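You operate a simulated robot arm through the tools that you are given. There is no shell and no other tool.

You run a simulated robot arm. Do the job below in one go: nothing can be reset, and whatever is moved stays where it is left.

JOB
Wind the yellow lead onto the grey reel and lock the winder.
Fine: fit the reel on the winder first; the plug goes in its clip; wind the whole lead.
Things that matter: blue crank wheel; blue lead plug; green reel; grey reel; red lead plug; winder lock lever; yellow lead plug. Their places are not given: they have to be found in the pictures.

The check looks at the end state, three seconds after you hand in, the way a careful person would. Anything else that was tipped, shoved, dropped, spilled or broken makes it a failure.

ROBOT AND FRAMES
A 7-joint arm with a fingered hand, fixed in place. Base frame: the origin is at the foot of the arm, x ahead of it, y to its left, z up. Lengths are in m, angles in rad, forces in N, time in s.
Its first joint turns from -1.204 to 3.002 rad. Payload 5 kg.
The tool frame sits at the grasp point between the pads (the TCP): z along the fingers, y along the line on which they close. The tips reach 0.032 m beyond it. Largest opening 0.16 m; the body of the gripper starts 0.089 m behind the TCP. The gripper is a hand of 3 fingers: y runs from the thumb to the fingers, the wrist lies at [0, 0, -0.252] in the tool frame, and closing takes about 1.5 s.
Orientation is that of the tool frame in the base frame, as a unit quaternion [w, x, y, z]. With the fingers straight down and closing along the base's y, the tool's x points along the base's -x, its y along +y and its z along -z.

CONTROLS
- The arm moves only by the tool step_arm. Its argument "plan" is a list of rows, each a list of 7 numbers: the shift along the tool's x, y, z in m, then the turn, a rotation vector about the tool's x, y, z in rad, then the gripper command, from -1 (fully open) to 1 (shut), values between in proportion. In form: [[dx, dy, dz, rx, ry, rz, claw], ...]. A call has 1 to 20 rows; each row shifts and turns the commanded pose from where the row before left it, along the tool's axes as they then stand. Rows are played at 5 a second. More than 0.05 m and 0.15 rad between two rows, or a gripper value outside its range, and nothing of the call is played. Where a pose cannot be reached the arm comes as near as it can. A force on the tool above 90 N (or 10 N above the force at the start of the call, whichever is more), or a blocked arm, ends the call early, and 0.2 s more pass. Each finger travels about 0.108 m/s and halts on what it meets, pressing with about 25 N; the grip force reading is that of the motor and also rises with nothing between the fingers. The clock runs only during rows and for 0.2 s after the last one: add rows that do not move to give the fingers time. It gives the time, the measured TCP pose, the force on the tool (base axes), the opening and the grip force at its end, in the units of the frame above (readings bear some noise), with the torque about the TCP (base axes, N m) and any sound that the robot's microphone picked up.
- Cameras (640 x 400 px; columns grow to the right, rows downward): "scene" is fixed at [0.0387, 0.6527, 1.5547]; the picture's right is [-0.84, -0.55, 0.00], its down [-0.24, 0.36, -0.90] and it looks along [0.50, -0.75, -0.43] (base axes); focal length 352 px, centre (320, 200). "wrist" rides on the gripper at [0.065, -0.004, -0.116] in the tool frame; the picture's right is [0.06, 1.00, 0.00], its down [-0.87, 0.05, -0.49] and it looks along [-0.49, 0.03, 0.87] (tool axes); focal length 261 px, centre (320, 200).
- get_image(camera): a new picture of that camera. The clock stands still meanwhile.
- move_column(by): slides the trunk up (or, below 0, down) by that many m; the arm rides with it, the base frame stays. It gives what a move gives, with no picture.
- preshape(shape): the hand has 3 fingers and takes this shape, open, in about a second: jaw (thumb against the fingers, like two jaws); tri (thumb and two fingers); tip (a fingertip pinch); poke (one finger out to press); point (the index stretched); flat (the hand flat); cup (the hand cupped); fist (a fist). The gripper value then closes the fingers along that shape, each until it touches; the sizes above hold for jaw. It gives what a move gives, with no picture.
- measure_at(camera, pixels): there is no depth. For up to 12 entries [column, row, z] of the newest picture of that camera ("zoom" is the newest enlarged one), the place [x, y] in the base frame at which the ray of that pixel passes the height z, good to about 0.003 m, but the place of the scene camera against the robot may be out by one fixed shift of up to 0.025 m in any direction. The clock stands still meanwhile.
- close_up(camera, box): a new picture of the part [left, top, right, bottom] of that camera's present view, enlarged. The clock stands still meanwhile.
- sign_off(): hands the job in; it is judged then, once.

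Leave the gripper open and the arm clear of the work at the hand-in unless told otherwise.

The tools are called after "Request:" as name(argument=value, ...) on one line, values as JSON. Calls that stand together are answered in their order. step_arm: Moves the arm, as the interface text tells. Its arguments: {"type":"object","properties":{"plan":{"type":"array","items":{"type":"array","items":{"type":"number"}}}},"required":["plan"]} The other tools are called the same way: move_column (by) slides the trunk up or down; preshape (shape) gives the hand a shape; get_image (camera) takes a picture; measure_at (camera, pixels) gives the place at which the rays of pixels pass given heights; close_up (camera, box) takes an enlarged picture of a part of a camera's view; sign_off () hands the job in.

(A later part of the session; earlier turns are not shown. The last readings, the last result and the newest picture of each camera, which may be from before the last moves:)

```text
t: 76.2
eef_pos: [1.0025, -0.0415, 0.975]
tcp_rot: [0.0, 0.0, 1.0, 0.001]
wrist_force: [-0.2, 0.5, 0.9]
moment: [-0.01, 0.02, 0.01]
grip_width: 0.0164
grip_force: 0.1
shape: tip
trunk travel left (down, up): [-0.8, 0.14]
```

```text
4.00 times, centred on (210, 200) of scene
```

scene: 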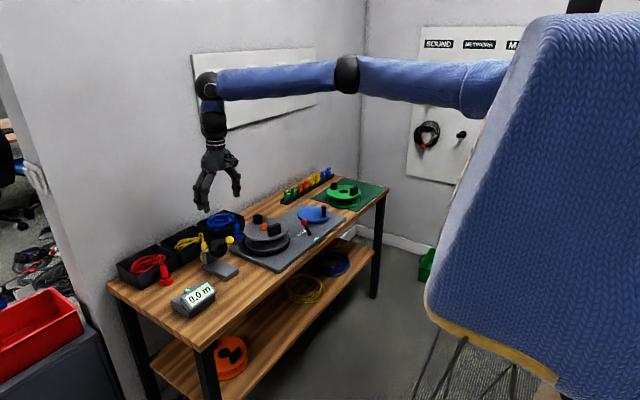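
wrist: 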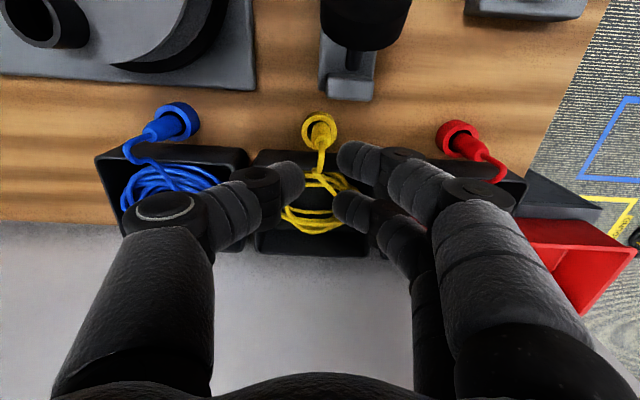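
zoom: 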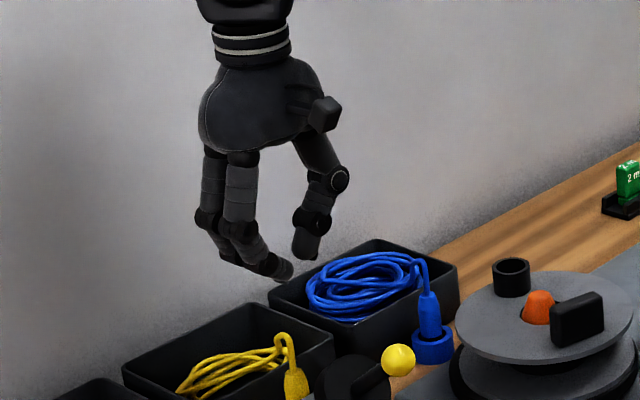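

The "tip" shape still uses both spread fingers. I'll try "tri".

Request:
preshape(shape="tri")

Request:
step_arm(plan=[[0, 0, 0, 0, 0, 0, 0.25], [0, 0, 0, 0, 0, 0, 0.7], [0, 0, 0, 0, 0, 0, 0.8], [0, 0, 0, 0, 0, 0, 0.8], [0, 0, 0, 0, 0, 0, 0.8], [0, 0, 0, 0, 0, 0, 0.8]])

Request:
get_image(camera="wrist")

Request:
close_up(camera="scene", box=[160, 150, 260, 250])

```text
t: 77.1
eef_pos: [1.0024, -0.0403, 0.9753]
tcp_rot: [0.0, 0.0, 1.0, 0.001]
wrist_force: [0.6, 0.2, 0.6]
moment: [0.02, -0.01, 0.03]
grip_width: 0.16
grip_force: 0.0
shape: tri
trunk travel left (down, up): [-0.8, 0.14]
```

```text
t: 78.5
eef_pos: [1.0035, -0.0407, 0.974]
tcp_rot: [0.0, 0.0, 1.0, 0.0]
wrist_force: [-0.2, 0.9, 0.0]
moment: [0.02, 0.02, 0.02]
grip_width: 0.0165
grip_force: 0.0
shape: tri
trunk travel left (down, up): [-0.8, 0.14]
```

```text
taken
```

wrist: 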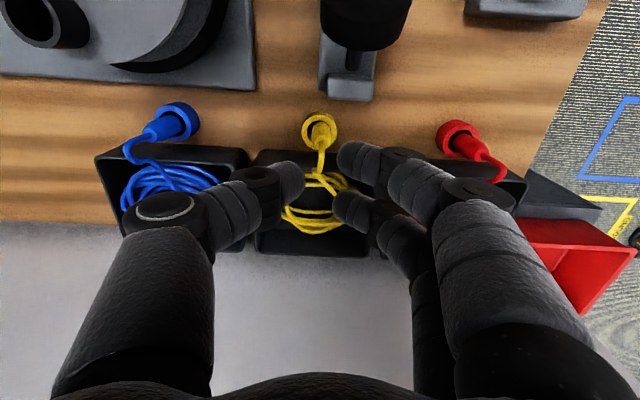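

```text
4.00 times, centred on (210, 200) of scene
```

zoom: 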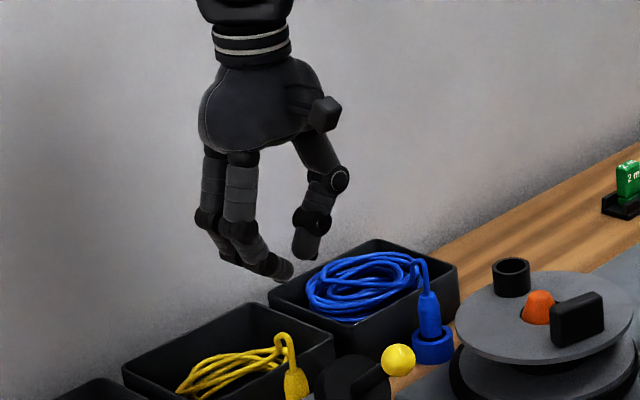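

All shapes pinch alike, so I'll return to "jaw". Comparing wrist views at different heights shows the plug is lower and farther than I thought (ring about z 0.755, plug top about 0.81, x≈1.02), so the fingers closed above it. I'll take a sharp zoom here for another height check.

Request:
preshape(shape="jaw")

Request:
close_up(camera="wrist", box=[260, 80, 380, 200])

```text
t: 79.4
eef_pos: [1.0021, -0.0409, 0.974]
tcp_rot: [0.0, -0.001, 1.0, 0.001]
wrist_force: [0.2, -0.4, 0.1]
moment: [-0.01, 0.02, 0.02]
grip_width: 0.1598
grip_force: 0.1
shape: jaw
trunk travel left (down, up): [-0.8, 0.14]
```

```text
3.33 times, centred on (320, 140) of wrist
```

zoom: 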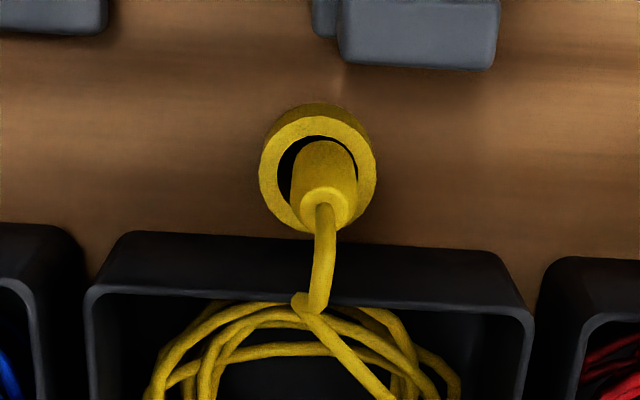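

The plug is now placed at about (1.015,-0.039), between z 0.779 (ring) and 0.84 (shoulder). I'll centre on it and lower to z≈0.832.

Request:
step_arm(plan=[[-0.0105, -0.002, 0, 0, 0, 0, 0.25], [0, 0, 0.02, 0, 0, 0, 0.25], [0, 0, 0.03, 0, 0, 0, 0.25], [0, 0, 0.03, 0, 0, 0, 0.25], [0, 0, 0.02, 0, 0, 0, 0.25], [0, 0, 0.015, 0, 0, 0, 0.25], [0, 0, 0.01, 0, 0, 0, 0.25], [0, 0, 0, 0, 0, 0, 0.25]])

Request:
close_up(camera="wrist", box=[220, 110, 420, 270])

Request:
close_up(camera="scene", box=[175, 210, 245, 265])

```text
t: 81.2
eef_pos: [1.0108, -0.0456, 0.855]
tcp_rot: [0.001, 0.001, 1.0, 0.001]
wrist_force: [0.7, -0.2, 1.2]
moment: [0.04, -0.02, -0.01]
grip_width: 0.0606
grip_force: 0.0
shape: jaw
trunk travel left (down, up): [-0.8, 0.14]
```

```text
2.50 times, centred on (320, 190) of wrist
```

zoom: 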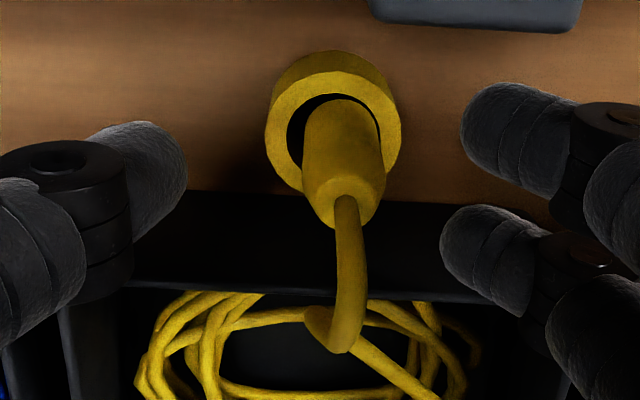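

```text
7.27 times, centred on (210, 238) of scene
```

zoom: 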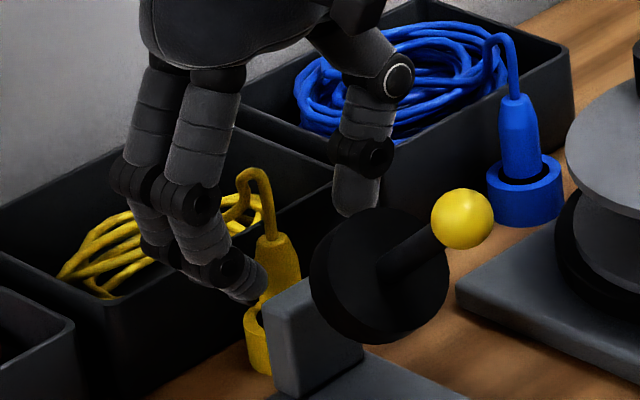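

Request:
step_arm(plan=[[0, 0, 0.008, 0, 0, 0, 0.25], [0, 0, 0.008, 0, 0, 0, 0.25], [0, 0, 0.006, 0, 0, 0, 0.25], [0, 0, 0, 0, 0, 0, 0.25]])

Request:
close_up(camera="wrist", box=[220, 110, 420, 270])

Request:
close_up(camera="scene", box=[175, 210, 245, 265])

```text
t: 82.2
eef_pos: [1.0135, -0.0464, 0.8325]
tcp_rot: [0.001, 0.0, 1.0, 0.001]
wrist_force: [-0.2, -0.7, 0.0]
moment: [0.02, -0.02, -0.01]
grip_width: 0.0603
grip_force: 0.1
shape: jaw
trunk travel left (down, up): [-0.8, 0.14]
```

```text
2.50 times, centred on (320, 190) of wrist
```

zoom: 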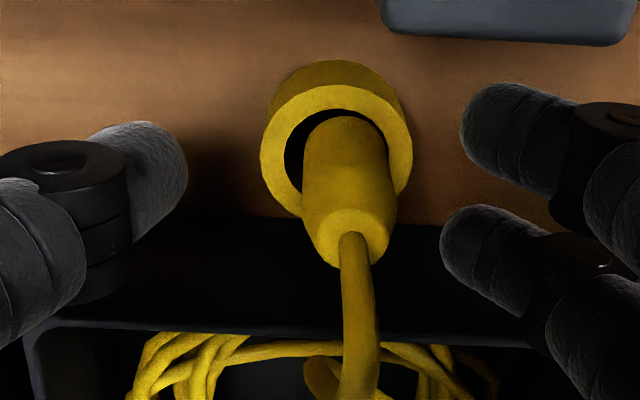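

```text
7.27 times, centred on (210, 238) of scene
```

zoom: 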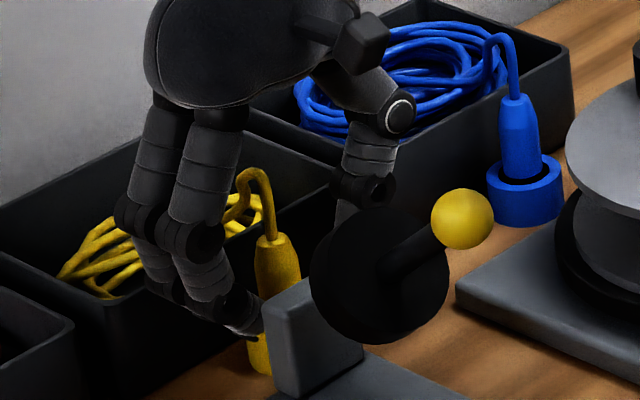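

The body is now well between the fingers. I'll shift 3 mm toward +y and close.

Request:
step_arm(plan=[[0, 0.003, 0, 0, 0, 0, 0.25], [0, 0, 0, 0, 0, 0, 0.5], [0, 0, 0, 0, 0, 0, 0.8], [0, 0, 0, 0, 0, 0, 1], [0, 0, 0, 0, 0, 0, 1], [0, 0, 0, 0, 0, 0, 1]])

Request:
close_up(camera="wrist", box=[220, 110, 420, 270])

Request:
close_up(camera="scene", box=[175, 210, 245, 265])

```text
t: 83.6
eef_pos: [1.0145, -0.0405, 0.8318]
tcp_rot: [0.0, 0.0, 1.0, 0.002]
wrist_force: [0.2, -0.6, 0.0]
moment: [0.02, 0.0, 0.01]
grip_width: 0.0069
grip_force: 25.3
shape: jaw
trunk travel left (down, up): [-0.8, 0.14]
```

```text
2.50 times, centred on (320, 190) of wrist
```

zoom: 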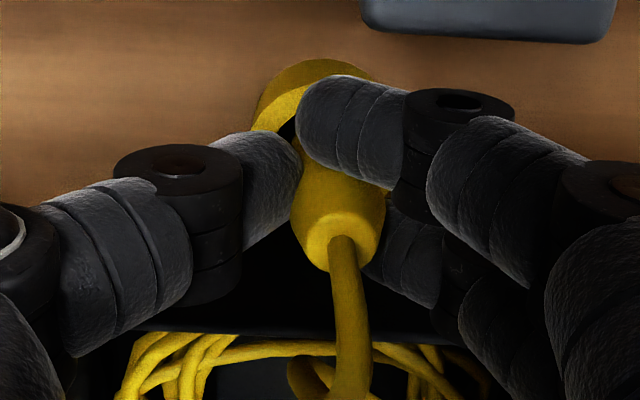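

```text
7.27 times, centred on (210, 238) of scene
```

zoom: 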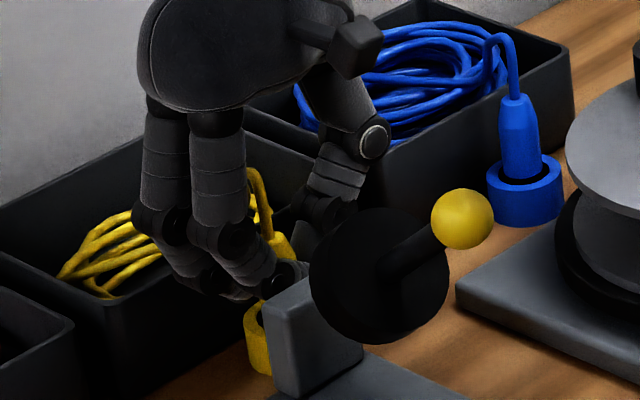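

The plug is held between thumb and fingers at width 7 mm. I'll lift slowly 3 cm and check.

Request:
step_arm(plan=[[0, 0, -0.006, 0, 0, 0, 1], [0, 0, -0.008, 0, 0, 0, 1], [0, 0, -0.008, 0, 0, 0, 1], [0, 0, -0.008, 0, 0, 0, 1], [0, 0, 0, 0, 0, 0, 1]])

Request:
close_up(camera="wrist", box=[220, 110, 420, 270])

Request:
close_up(camera="scene", box=[175, 210, 245, 265])

```text
t: 84.8
eef_pos: [1.0138, -0.0395, 0.8626]
tcp_rot: [0.0, 0.0, 1.0, 0.001]
wrist_force: [-0.2, 0.0, -1.0]
moment: [-0.02, 0.0, -0.03]
grip_width: 0.0069
grip_force: 24.4
shape: jaw
trunk travel left (down, up): [-0.8, 0.14]
```

```text
2.50 times, centred on (320, 190) of wrist
```

zoom: 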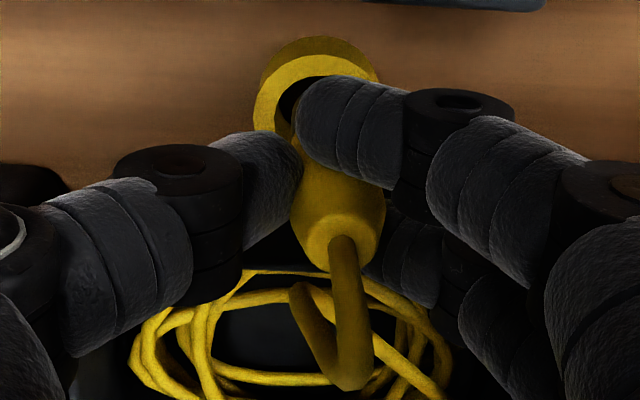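

```text
7.27 times, centred on (210, 238) of scene
```

zoom: 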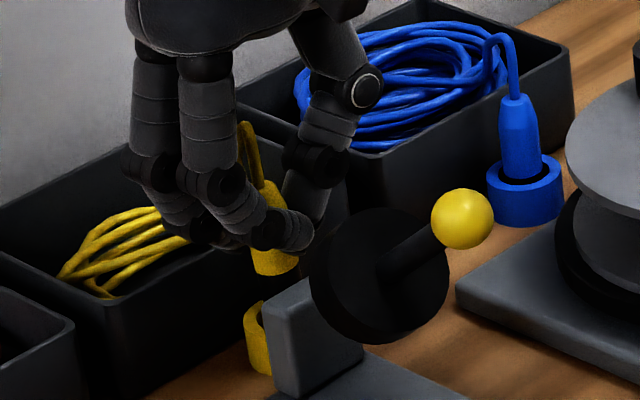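

The plug came out of its ring with the hand. I'll lift to z≈0.985 and move over toward the clip near (0.928,-0.240).

Request:
step_arm(plan=[[0, 0, -0.02, 0, 0, 0, 1], [0, 0, -0.03, 0, 0, 0, 1], [0, 0, -0.035, 0, 0, 0, 1], [0, 0, -0.035, 0, 0, 0, 1], [0.014, -0.033, 0, 0, 0, 0, 1], [0.014, -0.033, 0, 0, 0, 0, 1], [0.014, -0.033, 0, 0, 0, 0, 1], [0.014, -0.033, 0, 0, 0, 0, 1], [0.014, -0.033, 0, 0, 0, 0, 1], [0.016, -0.033, 0, 0, 0, 0, 1], [0, 0, 0, 0, 0, 0, 1]])

Request:
get_image(camera="wrist")

Request:
close_up(camera="scene", box=[200, 160, 310, 260])

```text
t: 87.2
eef_pos: [0.9304, -0.2375, 0.979]
tcp_rot: [0.0, 0.0, 1.0, 0.0]
wrist_force: [0.6, 0.4, -0.5]
moment: [-0.03, 0.0, -0.03]
grip_width: 0.0059
grip_force: 24.9
shape: jaw
trunk travel left (down, up): [-0.8, 0.14]
```

```text
taken
```

wrist: 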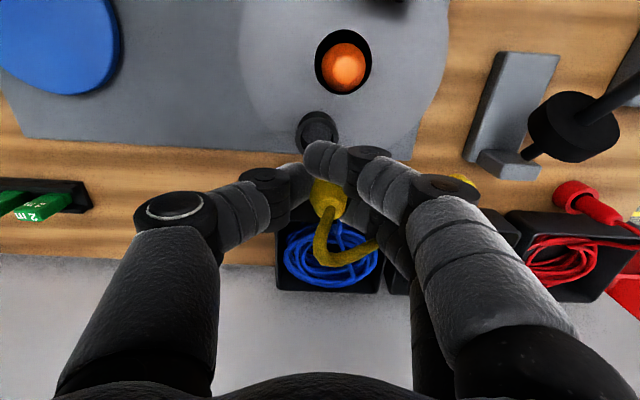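

```text
4.00 times, centred on (255, 210) of scene
```

zoom: 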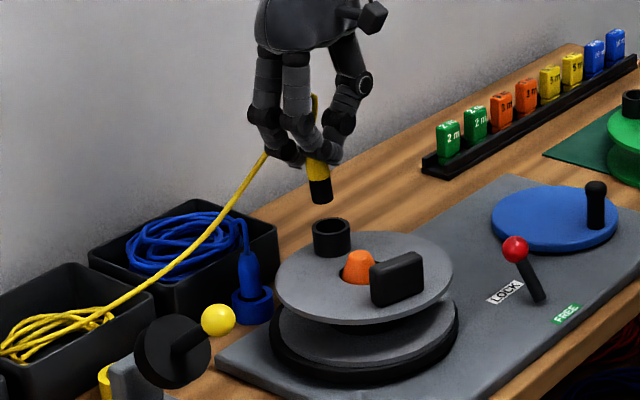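

The plug hangs over the clip almost vertically, with its black end down. I'll zoom both views to align the plug's end with the clip opening.

Request:
close_up(camera="wrist", box=[250, 30, 410, 250])

Request:
close_up(camera="scene", box=[235, 180, 285, 235])

```text
1.82 times, centred on (330, 140) of wrist
```

zoom: 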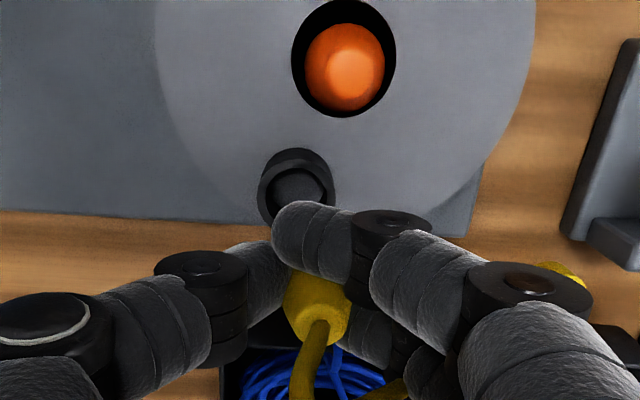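

```text
7.27 times, centred on (260, 208) of scene
```

zoom: 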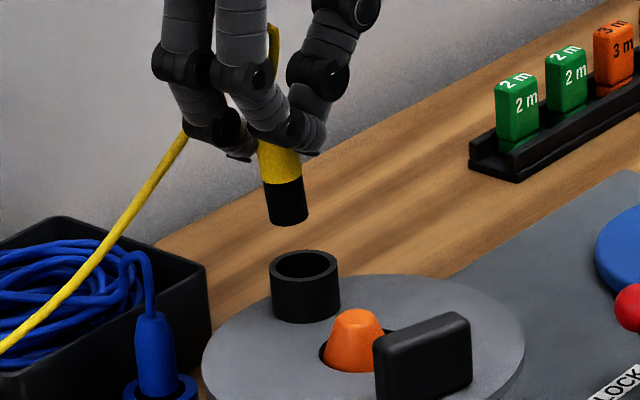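

The plug end is about 6 mm left of the clip opening in the scene view, and the wrist view agrees. I'll shift by (-5,-6) mm and lower 1.8 cm.

Request:
step_arm(plan=[[0.005, -0.006, 0, 0, 0, 0, 1], [0, 0, 0.009, 0, 0, 0, 1], [0, 0, 0.009, 0, 0, 0, 1], [0, 0, 0, 0, 0, 0, 1]])

Request:
close_up(camera="wrist", box=[250, 30, 410, 250])

Request:
close_up(camera="scene", box=[235, 180, 285, 235])

```text
t: 88.2
eef_pos: [0.9237, -0.2444, 0.9632]
tcp_rot: [0.0, 0.0, 1.0, 0.0]
wrist_force: [-0.2, 0.3, -1.2]
moment: [-0.02, 0.0, 0.02]
grip_width: 0.0058
grip_force: 25.3
shape: jaw
trunk travel left (down, up): [-0.8, 0.14]
```

```text
1.82 times, centred on (330, 140) of wrist
```

zoom: 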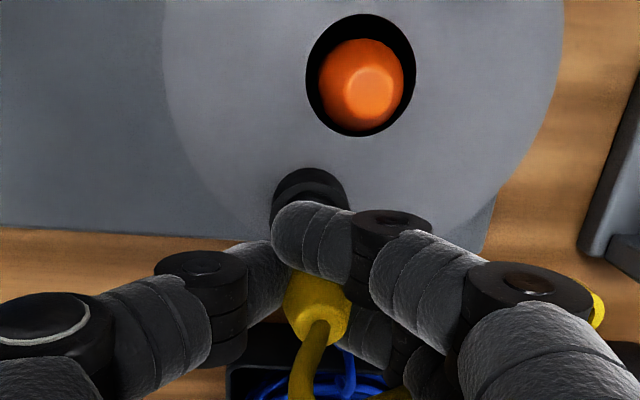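

```text
7.27 times, centred on (260, 208) of scene
```

zoom: 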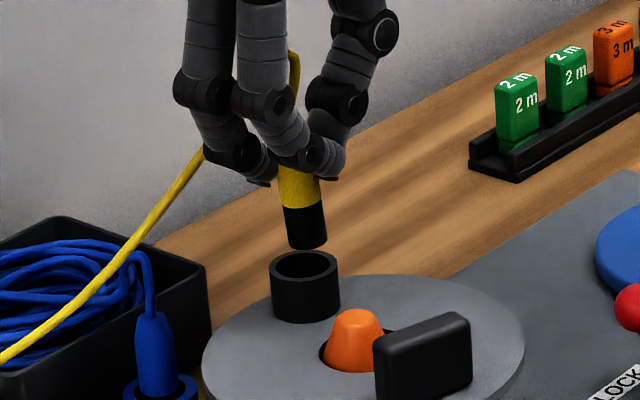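

The plug end is now about 3 mm too far right, meaning 4 mm too close to the robot. I'll correct +4 mm in x and lower 1 cm.

Request:
step_arm(plan=[[-0.004, 0, 0, 0, 0, 0, 1], [0, 0, 0.005, 0, 0, 0, 1], [0, 0, 0.004, 0, 0, 0, 1], [0, 0, 0, 0, 0, 0, 1]])

Request:
close_up(camera="scene", box=[240, 190, 280, 230])

Request:
close_up(camera="wrist", box=[270, 80, 390, 220])

```text
t: 89.2
eef_pos: [0.9284, -0.2457, 0.9537]
tcp_rot: [0.0, 0.001, 1.0, 0.002]
wrist_force: [0.7, 0.8, -0.5]
moment: [0.04, -0.01, 0.01]
grip_width: 0.0059
grip_force: 25.2
shape: jaw
trunk travel left (down, up): [-0.8, 0.14]
```

```text
10.00 times, centred on (260, 210) of scene
```

zoom: 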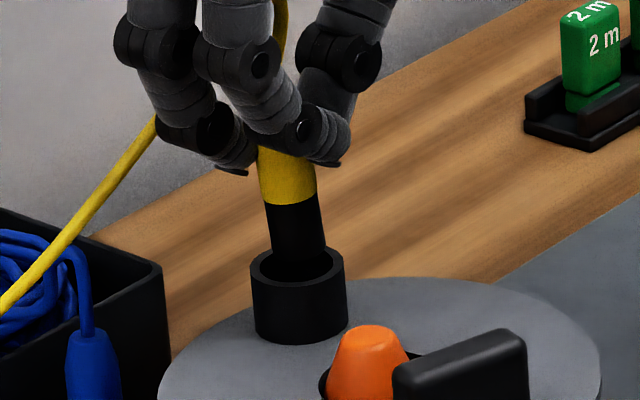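

```text
2.86 times, centred on (330, 150) of wrist
```

zoom: 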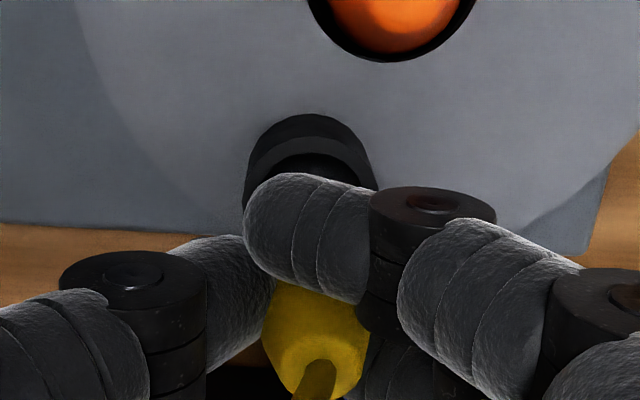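

The plug's end appears right inside the clip opening. I'll lower further in small steps, watching the force.

Request:
step_arm(plan=[[0, 0, 0.004, 0, 0, 0, 1], [0, 0, 0.004, 0, 0, 0, 1], [0, 0, 0, 0, 0, 0, 1]])

Request:
close_up(camera="scene", box=[240, 190, 280, 230])

Request:
close_up(camera="wrist", box=[270, 80, 390, 220])

```text
t: 90.0
eef_pos: [0.9281, -0.2447, 0.9462]
tcp_rot: [0.0, 0.001, 1.0, 0.001]
wrist_force: [-0.7, 0.1, -0.5]
moment: [0.05, -0.02, 0.01]
grip_width: 0.0057
grip_force: 25.2
shape: jaw
trunk travel left (down, up): [-0.8, 0.14]
```

```text
10.00 times, centred on (260, 210) of scene
```

zoom: 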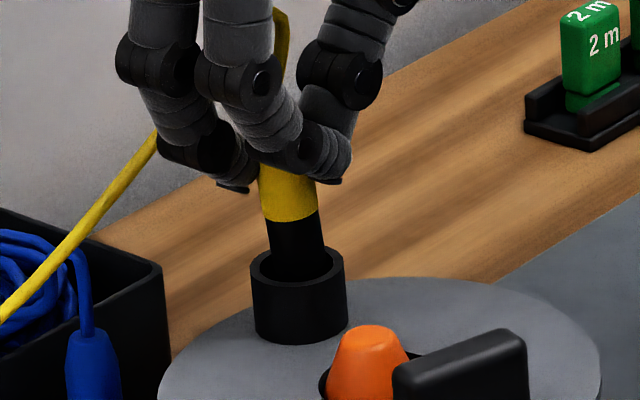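

```text
2.86 times, centred on (330, 150) of wrist
```

zoom: 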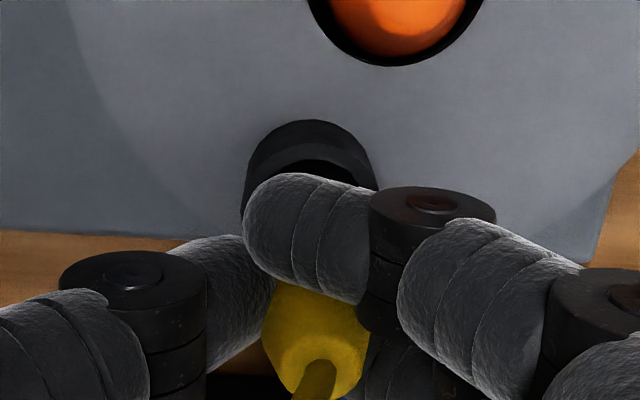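

It's entering the clip with no contact force. I'll continue down.

Request:
step_arm(plan=[[0, 0, 0.005, 0, 0, 0, 1], [0, 0, 0.005, 0, 0, 0, 1], [0, 0, 0.004, 0, 0, 0, 1], [0, 0, 0, 0, 0, 0, 1]])

Request:
close_up(camera="scene", box=[240, 190, 280, 230])

Request:
close_up(camera="wrist", box=[270, 80, 390, 220])

```text
t: 91.0
eef_pos: [0.929, -0.2449, 0.9332]
tcp_rot: [0.0, 0.0, 1.0, 0.001]
wrist_force: [0.6, 0.4, 0.3]
moment: [0.0, 0.0, 0.01]
grip_width: 0.006
grip_force: 25.3
shape: jaw
trunk travel left (down, up): [-0.8, 0.14]
```

```text
10.00 times, centred on (260, 210) of scene
```

zoom: 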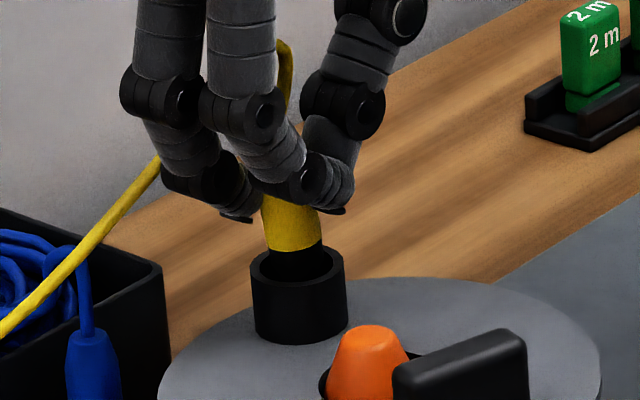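

```text
2.86 times, centred on (330, 150) of wrist
```

zoom: 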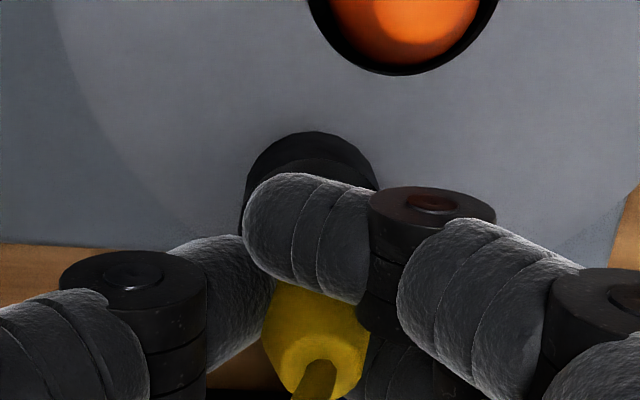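

Request:
step_arm(plan=[[0, 0, 0.004, 0, 0, 0, 1], [0, 0, 0.004, 0, 0, 0, 1], [0, 0, 0.003, 0, 0, 0, 1], [0, 0, 0, 0, 0, 0, 1]])

Request:
close_up(camera="scene", box=[240, 190, 280, 230])

```text
t: 92.0
eef_pos: [0.927, -0.2466, 0.9227]
tcp_rot: [0.001, 0.0, 1.0, 0.001]
wrist_force: [-3.0, 0.4, 9.9]
moment: [0.09, 0.04, 0.02]
grip_width: 0.0063
grip_force: 24.7
shape: jaw
trunk travel left (down, up): [-0.8, 0.14]
```

```text
10.00 times, centred on (260, 210) of scene
```

zoom: 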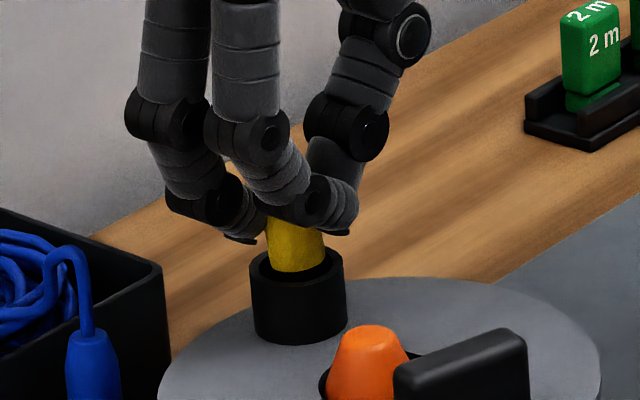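

Contact of about 10 N; the black end is fully inside the clip. I'll press a little more to see if it seats or clicks.

Request:
step_arm(plan=[[0, 0, 0.002, 0, 0, 0, 1], [0, 0, 0.002, 0, 0, 0, 1], [0, 0, 0, 0, 0, 0, 1]])

Request:
close_up(camera="scene", box=[240, 190, 280, 230])

```text
t: 92.8
eef_pos: [0.9268, -0.2435, 0.9224]
tcp_rot: [0.002, 0.0, 1.0, 0.001]
wrist_force: [5.2, -3.9, 34.2]
moment: [0.09, -0.27, 0.09]
grip_width: 0.0086
grip_force: 24.9
shape: jaw
trunk travel left (down, up): [-0.8, 0.14]
```

```text
10.00 times, centred on (260, 210) of scene
```

zoom: 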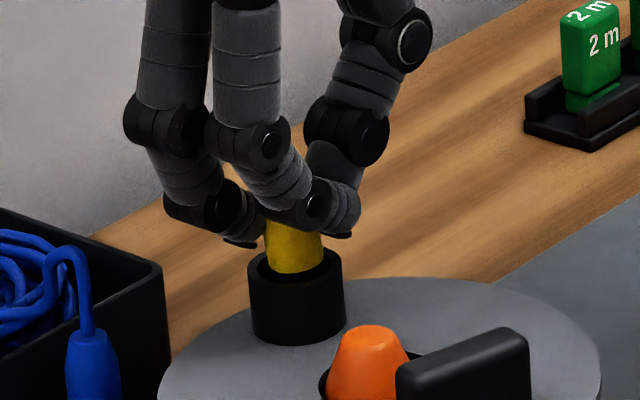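

It is bottomed out at 34 N. I'll ease up, open the fingers and lift away slowly.

Request:
step_arm(plan=[[0, 0, -0.004, 0, 0, 0, 1], [0, 0, 0, 0, 0, 0, 0.6], [0, 0, 0, 0, 0, 0, 0.25], [0, 0, 0, 0, 0, 0, 0.25], [0, 0, 0, 0, 0, 0, 0.25]])

Request:
close_up(camera="scene", box=[235, 180, 285, 235])

Request:
get_image(camera="wrist")

```text
t: 94.0
eef_pos: [0.9274, -0.2462, 0.9209]
tcp_rot: [-0.001, 0.0, 1.0, 0.0]
wrist_force: [-0.3, -0.3, 0.0]
moment: [-0.01, 0.0, -0.03]
grip_width: 0.0596
grip_force: 0.0
shape: jaw
trunk travel left (down, up): [-0.8, 0.14]
```

```text
7.27 times, centred on (260, 208) of scene
```

zoom: 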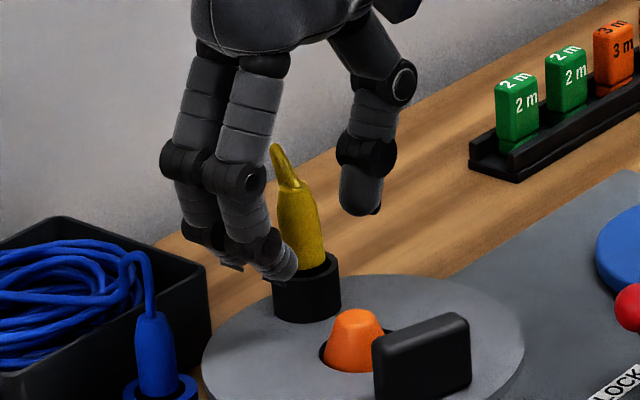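

```text
taken
```

wrist: 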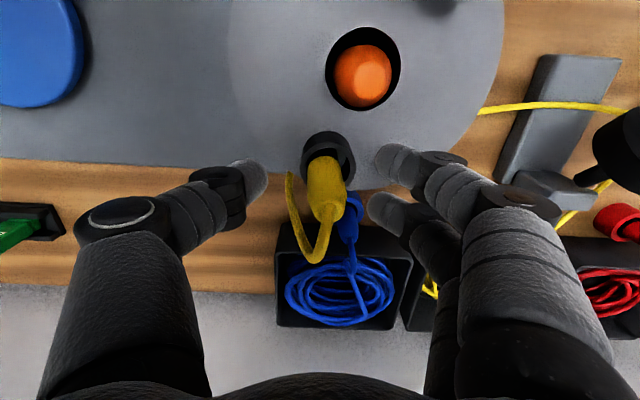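

The plug stands in its clip, and the lead now runs past the wheel to the reel. I'll raise the hand clear.

Request:
step_arm(plan=[[0, 0, -0.02, 0, 0, 0, 0.25], [0, 0, -0.03, 0, 0, 0, 0.25], [0, 0, -0.04, 0, 0, 0, 0.25], [0, 0, -0.03, 0, 0, 0, 0.25], [0.03, -0.02, 0, 0, 0, 0, 0.25], [0.045, -0.02, 0, 0, 0, 0, 0.25], [0.045, -0.02, 0, 0, 0, 0, 0.25], [0.045, -0.02, 0, 0, 0, 0, 0.25], [0.045, -0.02, 0, 0, 0, 0, 0.25], [0, 0, 0, 0, 0, 0, 0.25]])

Request:
get_image(camera="wrist")

Request:
get_image(camera="scene")

```text
t: 96.2
eef_pos: [0.7135, -0.342, 1.0422]
tcp_rot: [-0.001, 0.0, 1.0, 0.001]
wrist_force: [0.1, 0.0, -0.4]
moment: [-0.01, 0.05, -0.02]
grip_width: 0.0598
grip_force: 0.0
shape: jaw
trunk travel left (down, up): [-0.8, 0.14]
```

```text
taken
```

wrist: 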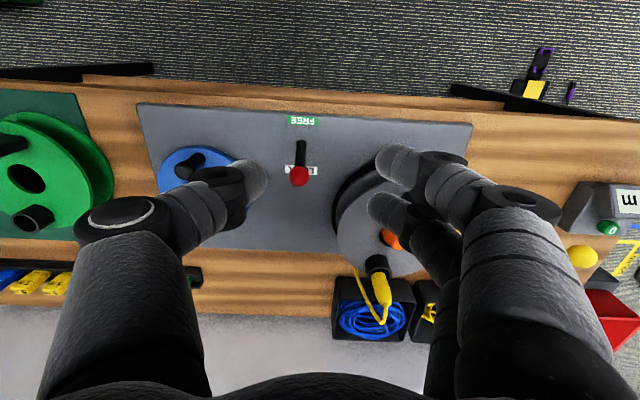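

```text
taken
```

scene: 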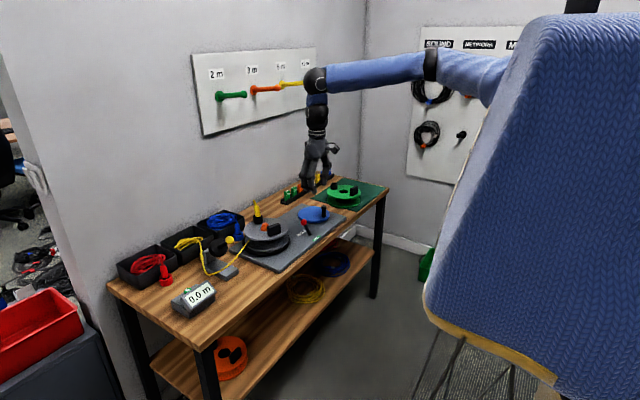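

The plug is standing in its clip. Next is the lever, with its knob at about wrist (299,176) and foot at about (302,142). I'll zoom.

Request:
close_up(camera="wrist", box=[250, 100, 370, 200])

Request:
close_up(camera="scene", box=[280, 195, 340, 250])

Request:
measure_at(camera="wrist", pixels=[[302, 143, 0.78], [302, 143, 0.79], [299, 176, 0.83], [299, 176, 0.84], [299, 176, 0.85], [303, 121, 0.785], [310, 170, 0.785]])

```text
4.00 times, centred on (310, 150) of wrist
```

zoom: 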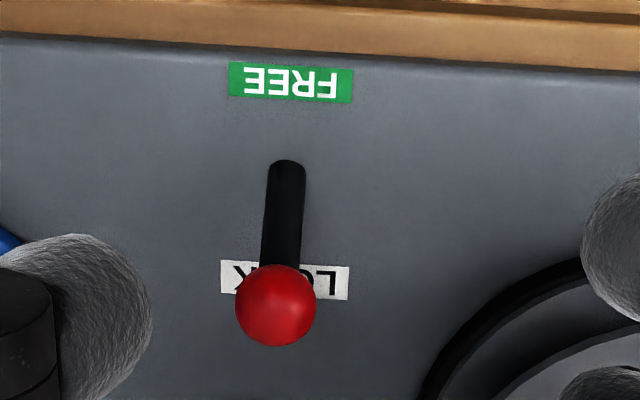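

```text
7.27 times, centred on (310, 222) of scene
```

zoom: 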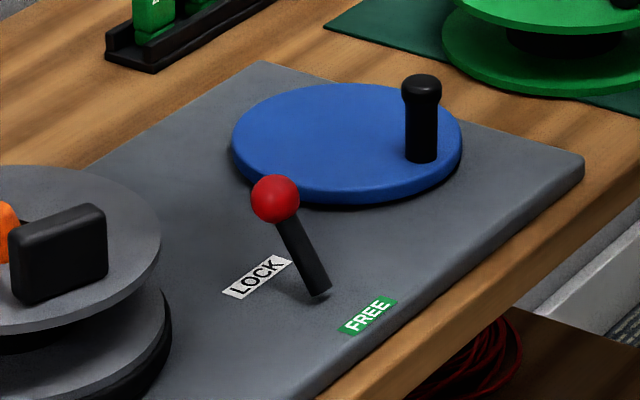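

```text
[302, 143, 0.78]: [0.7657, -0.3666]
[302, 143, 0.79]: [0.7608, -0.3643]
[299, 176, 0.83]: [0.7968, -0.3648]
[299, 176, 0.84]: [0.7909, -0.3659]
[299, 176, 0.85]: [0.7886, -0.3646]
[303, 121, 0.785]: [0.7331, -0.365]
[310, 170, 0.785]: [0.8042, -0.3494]
```

The lever foot is at about (0.763,-0.365) and the knob leans to about (0.792,-0.365,0.84) toward LOCK. I'll close the fingers and come down on the far (+x) side of the knob, then push it toward FREE.

Request:
step_arm(plan=[[-0.042, -0.008, 0, 0, 0, 0, 1], [-0.042, -0.008, 0, 0, 0, 0, 1], [-0.0425, -0.007, 0, 0, 0, 0, 1], [0, 0, 0.03, 0, 0, 0, 1], [0, 0, 0.03, 0, 0, 0, 1], [0, 0, 0.03, 0, 0, 0, 1], [0, 0, 0.02, 0, 0, 0, 1], [0, 0, 0, 0, 0, 0, 1]])

Request:
get_image(camera="wrist")

Request:
close_up(camera="scene", box=[250, 170, 340, 250])

```text
t: 98.0
eef_pos: [0.8452, -0.3684, 0.9331]
tcp_rot: [0.0, 0.001, 1.0, 0.001]
wrist_force: [-0.4, 0.0, -0.4]
moment: [0.01, -0.02, 0.0]
grip_width: 0.0
grip_force: 24.3
shape: jaw
trunk travel left (down, up): [-0.8, 0.14]
```

```text
taken
```

wrist: 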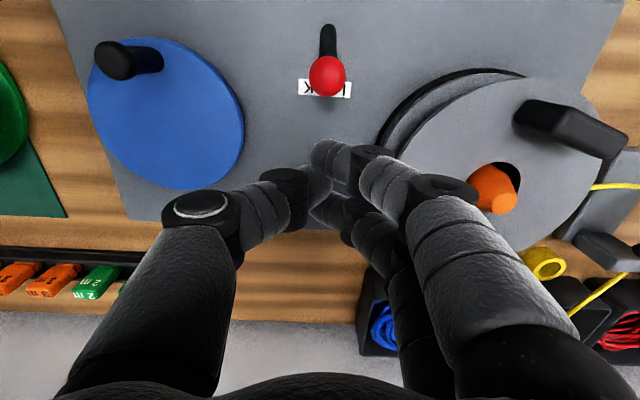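

```text
5.00 times, centred on (295, 210) of scene
```

zoom: 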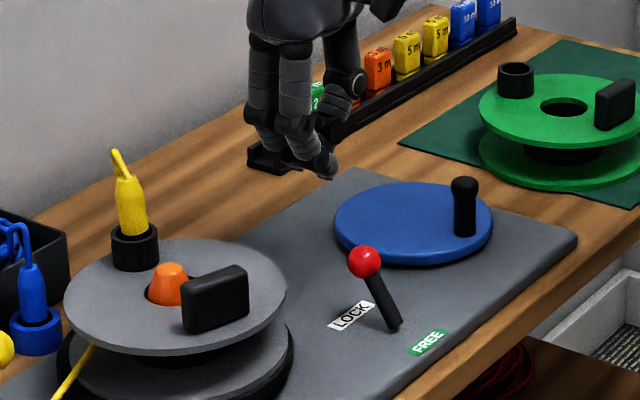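

The knob is about 1.6 cm in front of the closed fingers. I'll lower to z≈0.86 and push toward −x.

Request:
step_arm(plan=[[0, 0, 0.025, 0, 0, 0, 1], [0, 0, 0.025, 0, 0, 0, 1], [0, 0, 0.024, 0, 0, 0, 1], [0, 0, 0, 0, 0, 0, 1]])

Request:
get_image(camera="wrist")

Request:
close_up(camera="scene", box=[250, 170, 340, 250])

```text
t: 99.0
eef_pos: [0.8446, -0.371, 0.8558]
tcp_rot: [0.0, 0.0, 1.0, 0.001]
wrist_force: [-0.4, -0.5, 0.2]
moment: [-0.01, -0.03, 0.02]
grip_width: 0.0
grip_force: 25.4
shape: jaw
trunk travel left (down, up): [-0.8, 0.14]
```

```text
taken
```

wrist: 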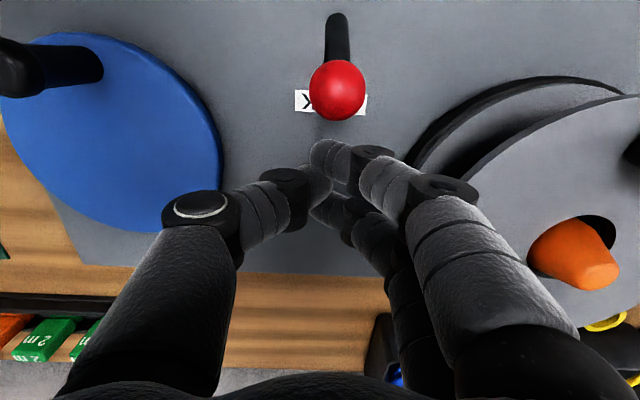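

```text
5.00 times, centred on (295, 210) of scene
```

zoom: 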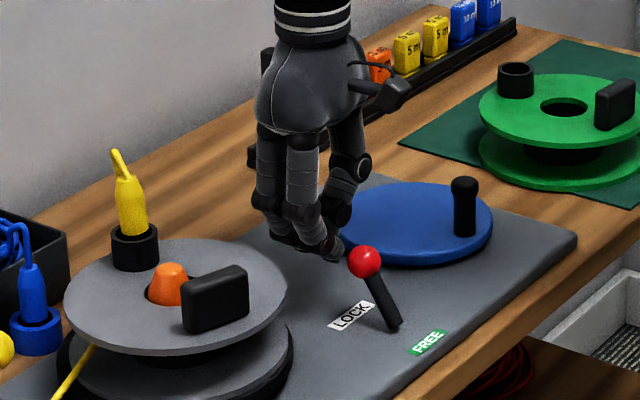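

The fingertips stand right behind the knob. I'll push toward FREE in small steps.

Request:
step_arm(plan=[[0, 0.004, 0, 0, 0, 0, 1], [0.012, 0, 0, 0, 0, 0, 1], [0.012, 0, 0, 0, 0, 0, 1], [0.012, 0, 0, 0, 0, 0, 1], [0.012, 0, 0, 0, 0, 0, 1], [0, 0, 0, 0, 0, 0, 1]])

Request:
get_image(camera="wrist")

Request:
close_up(camera="scene", box=[250, 170, 340, 250])

```text
t: 100.4
eef_pos: [0.7954, -0.3667, 0.8581]
tcp_rot: [0.0, 0.0, 1.0, 0.001]
wrist_force: [0.1, -0.2, 0.1]
moment: [-0.03, 0.0, 0.02]
grip_width: 0.0002
grip_force: 25.1
shape: jaw
trunk travel left (down, up): [-0.8, 0.14]
```

```text
taken
```

wrist: 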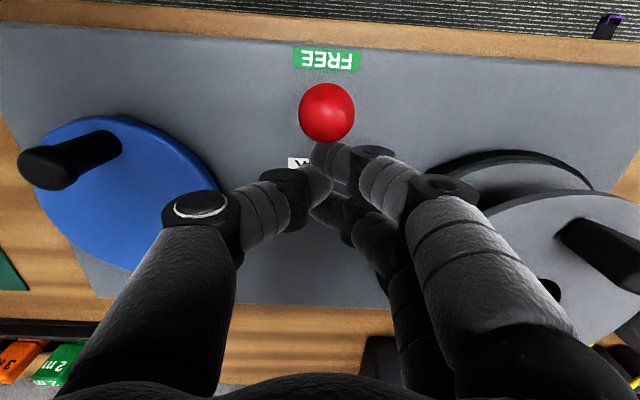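

```text
5.00 times, centred on (295, 210) of scene
```

zoom: 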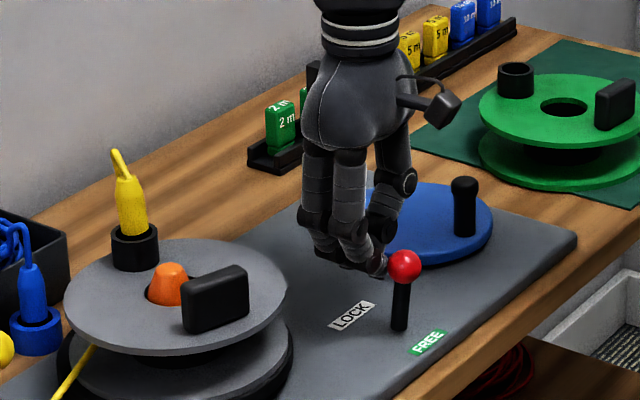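

The lever is upright now. I'll keep pushing toward FREE.

Request:
step_arm(plan=[[0.01, 0, 0, 0, 0, 0, 1], [0.01, 0, 0.001, 0, 0, 0, 1], [0.01, 0, 0.002, 0, 0, 0, 1], [0.007, 0, 0, 0, 0, 0, 1], [0, 0, 0, 0, 0, 0, 1]])

Request:
get_image(camera="wrist")

Request:
close_up(camera="scene", box=[250, 170, 340, 250])

```text
t: 101.6
eef_pos: [0.7666, -0.3642, 0.854]
tcp_rot: [0.004, 0.002, 1.0, 0.003]
wrist_force: [78.8, -2.4, 4.9]
moment: [-0.02, -1.96, 0.01]
grip_width: 0.0001
grip_force: 24.9
shape: jaw
trunk travel left (down, up): [-0.8, 0.14]
```

```text
taken
```

wrist: 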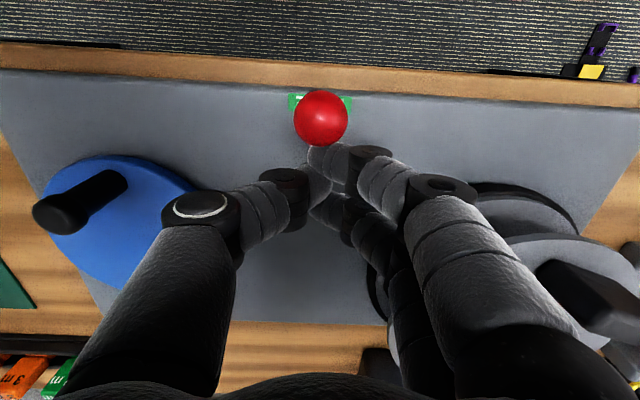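

```text
5.00 times, centred on (295, 210) of scene
```

zoom: 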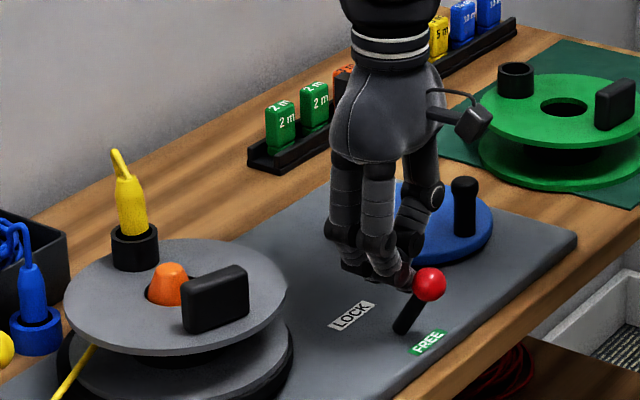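

The lever has hit its stop on the FREE side (79 N). I'll back off at once and rise.

Request:
step_arm(plan=[[-0.008, 0, 0, 0, 0, 0, 1], [-0.012, 0, 0, 0, 0, 0, 1], [0, 0, -0.03, 0, 0, 0, 1], [0, 0, -0.04, 0, 0, 0, 1], [0, 0, -0.04, 0, 0, 0, 1], [0.02, -0.03, -0.03, 0, 0, 0, 0.25], [0.03, -0.04, 0, 0, 0, 0, 0.25], [0.03, -0.04, 0, 0, 0, 0, 0.25], [0.01, -0.03, 0, 0, 0, 0, 0.25], [0, 0, 0, 0, 0, 0, 0.25]])

Request:
get_image(camera="wrist")

Request:
close_up(camera="scene", box=[240, 180, 350, 250])

```text
t: 103.8
eef_pos: [0.6888, -0.5048, 0.9983]
tcp_rot: [0.0, 0.0, 1.0, 0.001]
wrist_force: [0.0, 0.1, -0.2]
moment: [-0.02, 0.02, 0.02]
grip_width: 0.0596
grip_force: 0.0
shape: jaw
trunk travel left (down, up): [-0.8, 0.14]
```

```text
taken
```

wrist: 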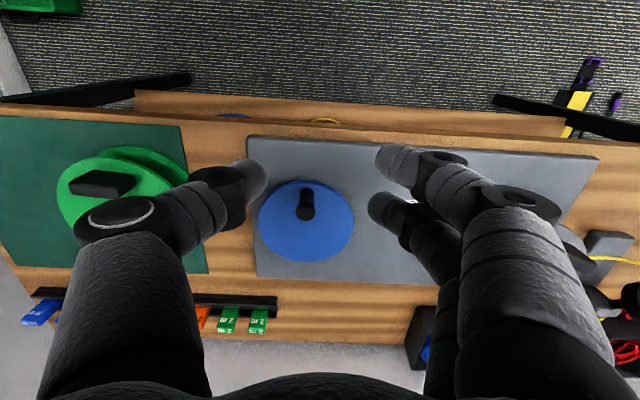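

```text
5.71 times, centred on (295, 215) of scene
```

zoom: 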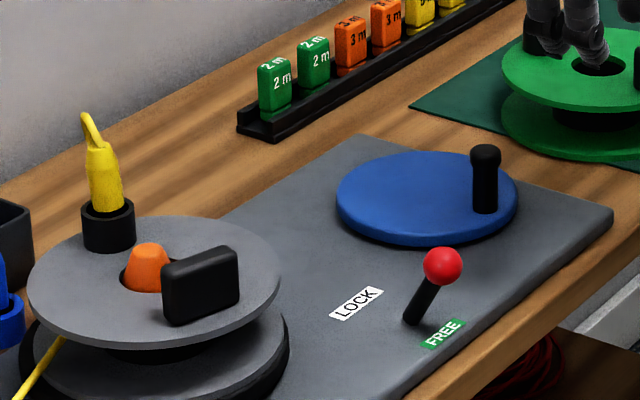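

The lever is on FREE. Next is the blue crank wheel, so I'll zoom on it for the handle and centre.

Request:
close_up(camera="wrist", box=[240, 150, 380, 290])

Request:
measure_at(camera="wrist", pixels=[[306, 178, 0.8], [306, 263, 0.8], [258, 222, 0.8], [354, 217, 0.8], [306, 192, 0.8], [306, 210, 0.85], [306, 210, 0.84]])

```text
2.86 times, centred on (310, 220) of wrist
```

zoom: 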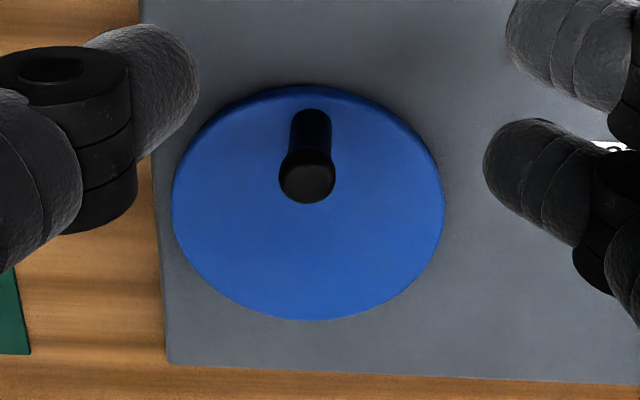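

```text
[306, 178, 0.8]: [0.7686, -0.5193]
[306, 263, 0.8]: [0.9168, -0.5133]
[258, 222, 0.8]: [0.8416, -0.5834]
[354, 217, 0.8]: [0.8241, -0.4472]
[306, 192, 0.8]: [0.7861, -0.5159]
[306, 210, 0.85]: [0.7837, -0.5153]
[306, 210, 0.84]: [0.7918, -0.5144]
```

The handle peg is at about (0.787,-0.516) and the wheel centre at about (0.8425,-0.516), giving a crank radius of about 5.5 cm. I'll come down around the peg with the fingers 6 cm open.

Request:
step_arm(plan=[[-0.048, -0.008, 0, 0, 0, 0, 0.25], [-0.048, -0.007, 0, 0, 0, 0, 0.25], [0, 0, 0.03, 0, 0, 0, 0.25], [0, 0, 0.03, 0, 0, 0, 0.25], [0, 0, 0.03, 0, 0, 0, 0.25], [0, 0, 0, 0, 0, 0, 0.25]])

Request:
get_image(camera="wrist")

Request:
close_up(camera="scene", box=[280, 170, 360, 240])

```text
t: 105.2
eef_pos: [0.7834, -0.5221, 0.9031]
tcp_rot: [0.0, 0.001, 1.0, 0.001]
wrist_force: [0.1, -0.1, 0.5]
moment: [0.0, -0.01, 0.01]
grip_width: 0.0599
grip_force: 0.2
shape: jaw
trunk travel left (down, up): [-0.8, 0.14]
```

```text
taken
```

wrist: 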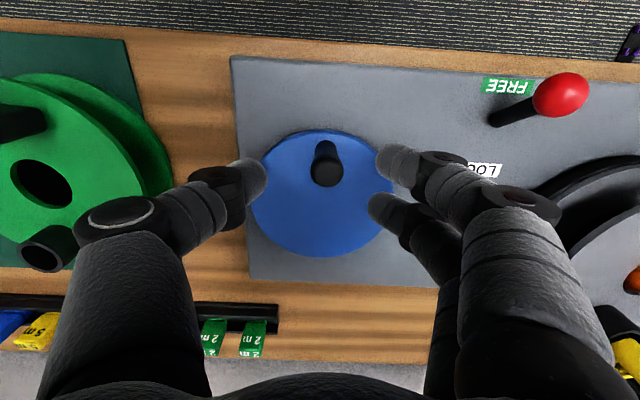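

```text
5.71 times, centred on (320, 205) of scene
```

zoom: 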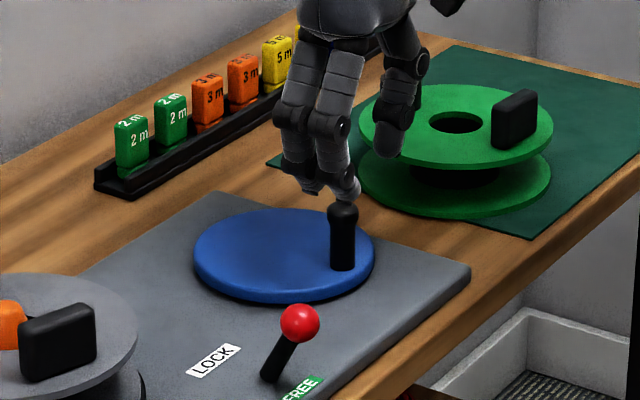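

Request:
close_up(camera="wrist", box=[270, 110, 390, 220])

```text
3.64 times, centred on (330, 165) of wrist
```

zoom: 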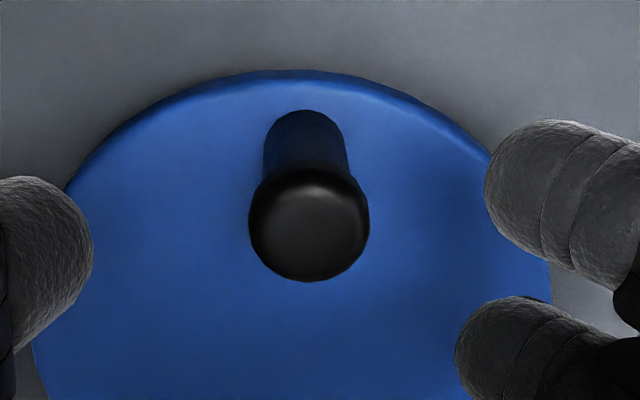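

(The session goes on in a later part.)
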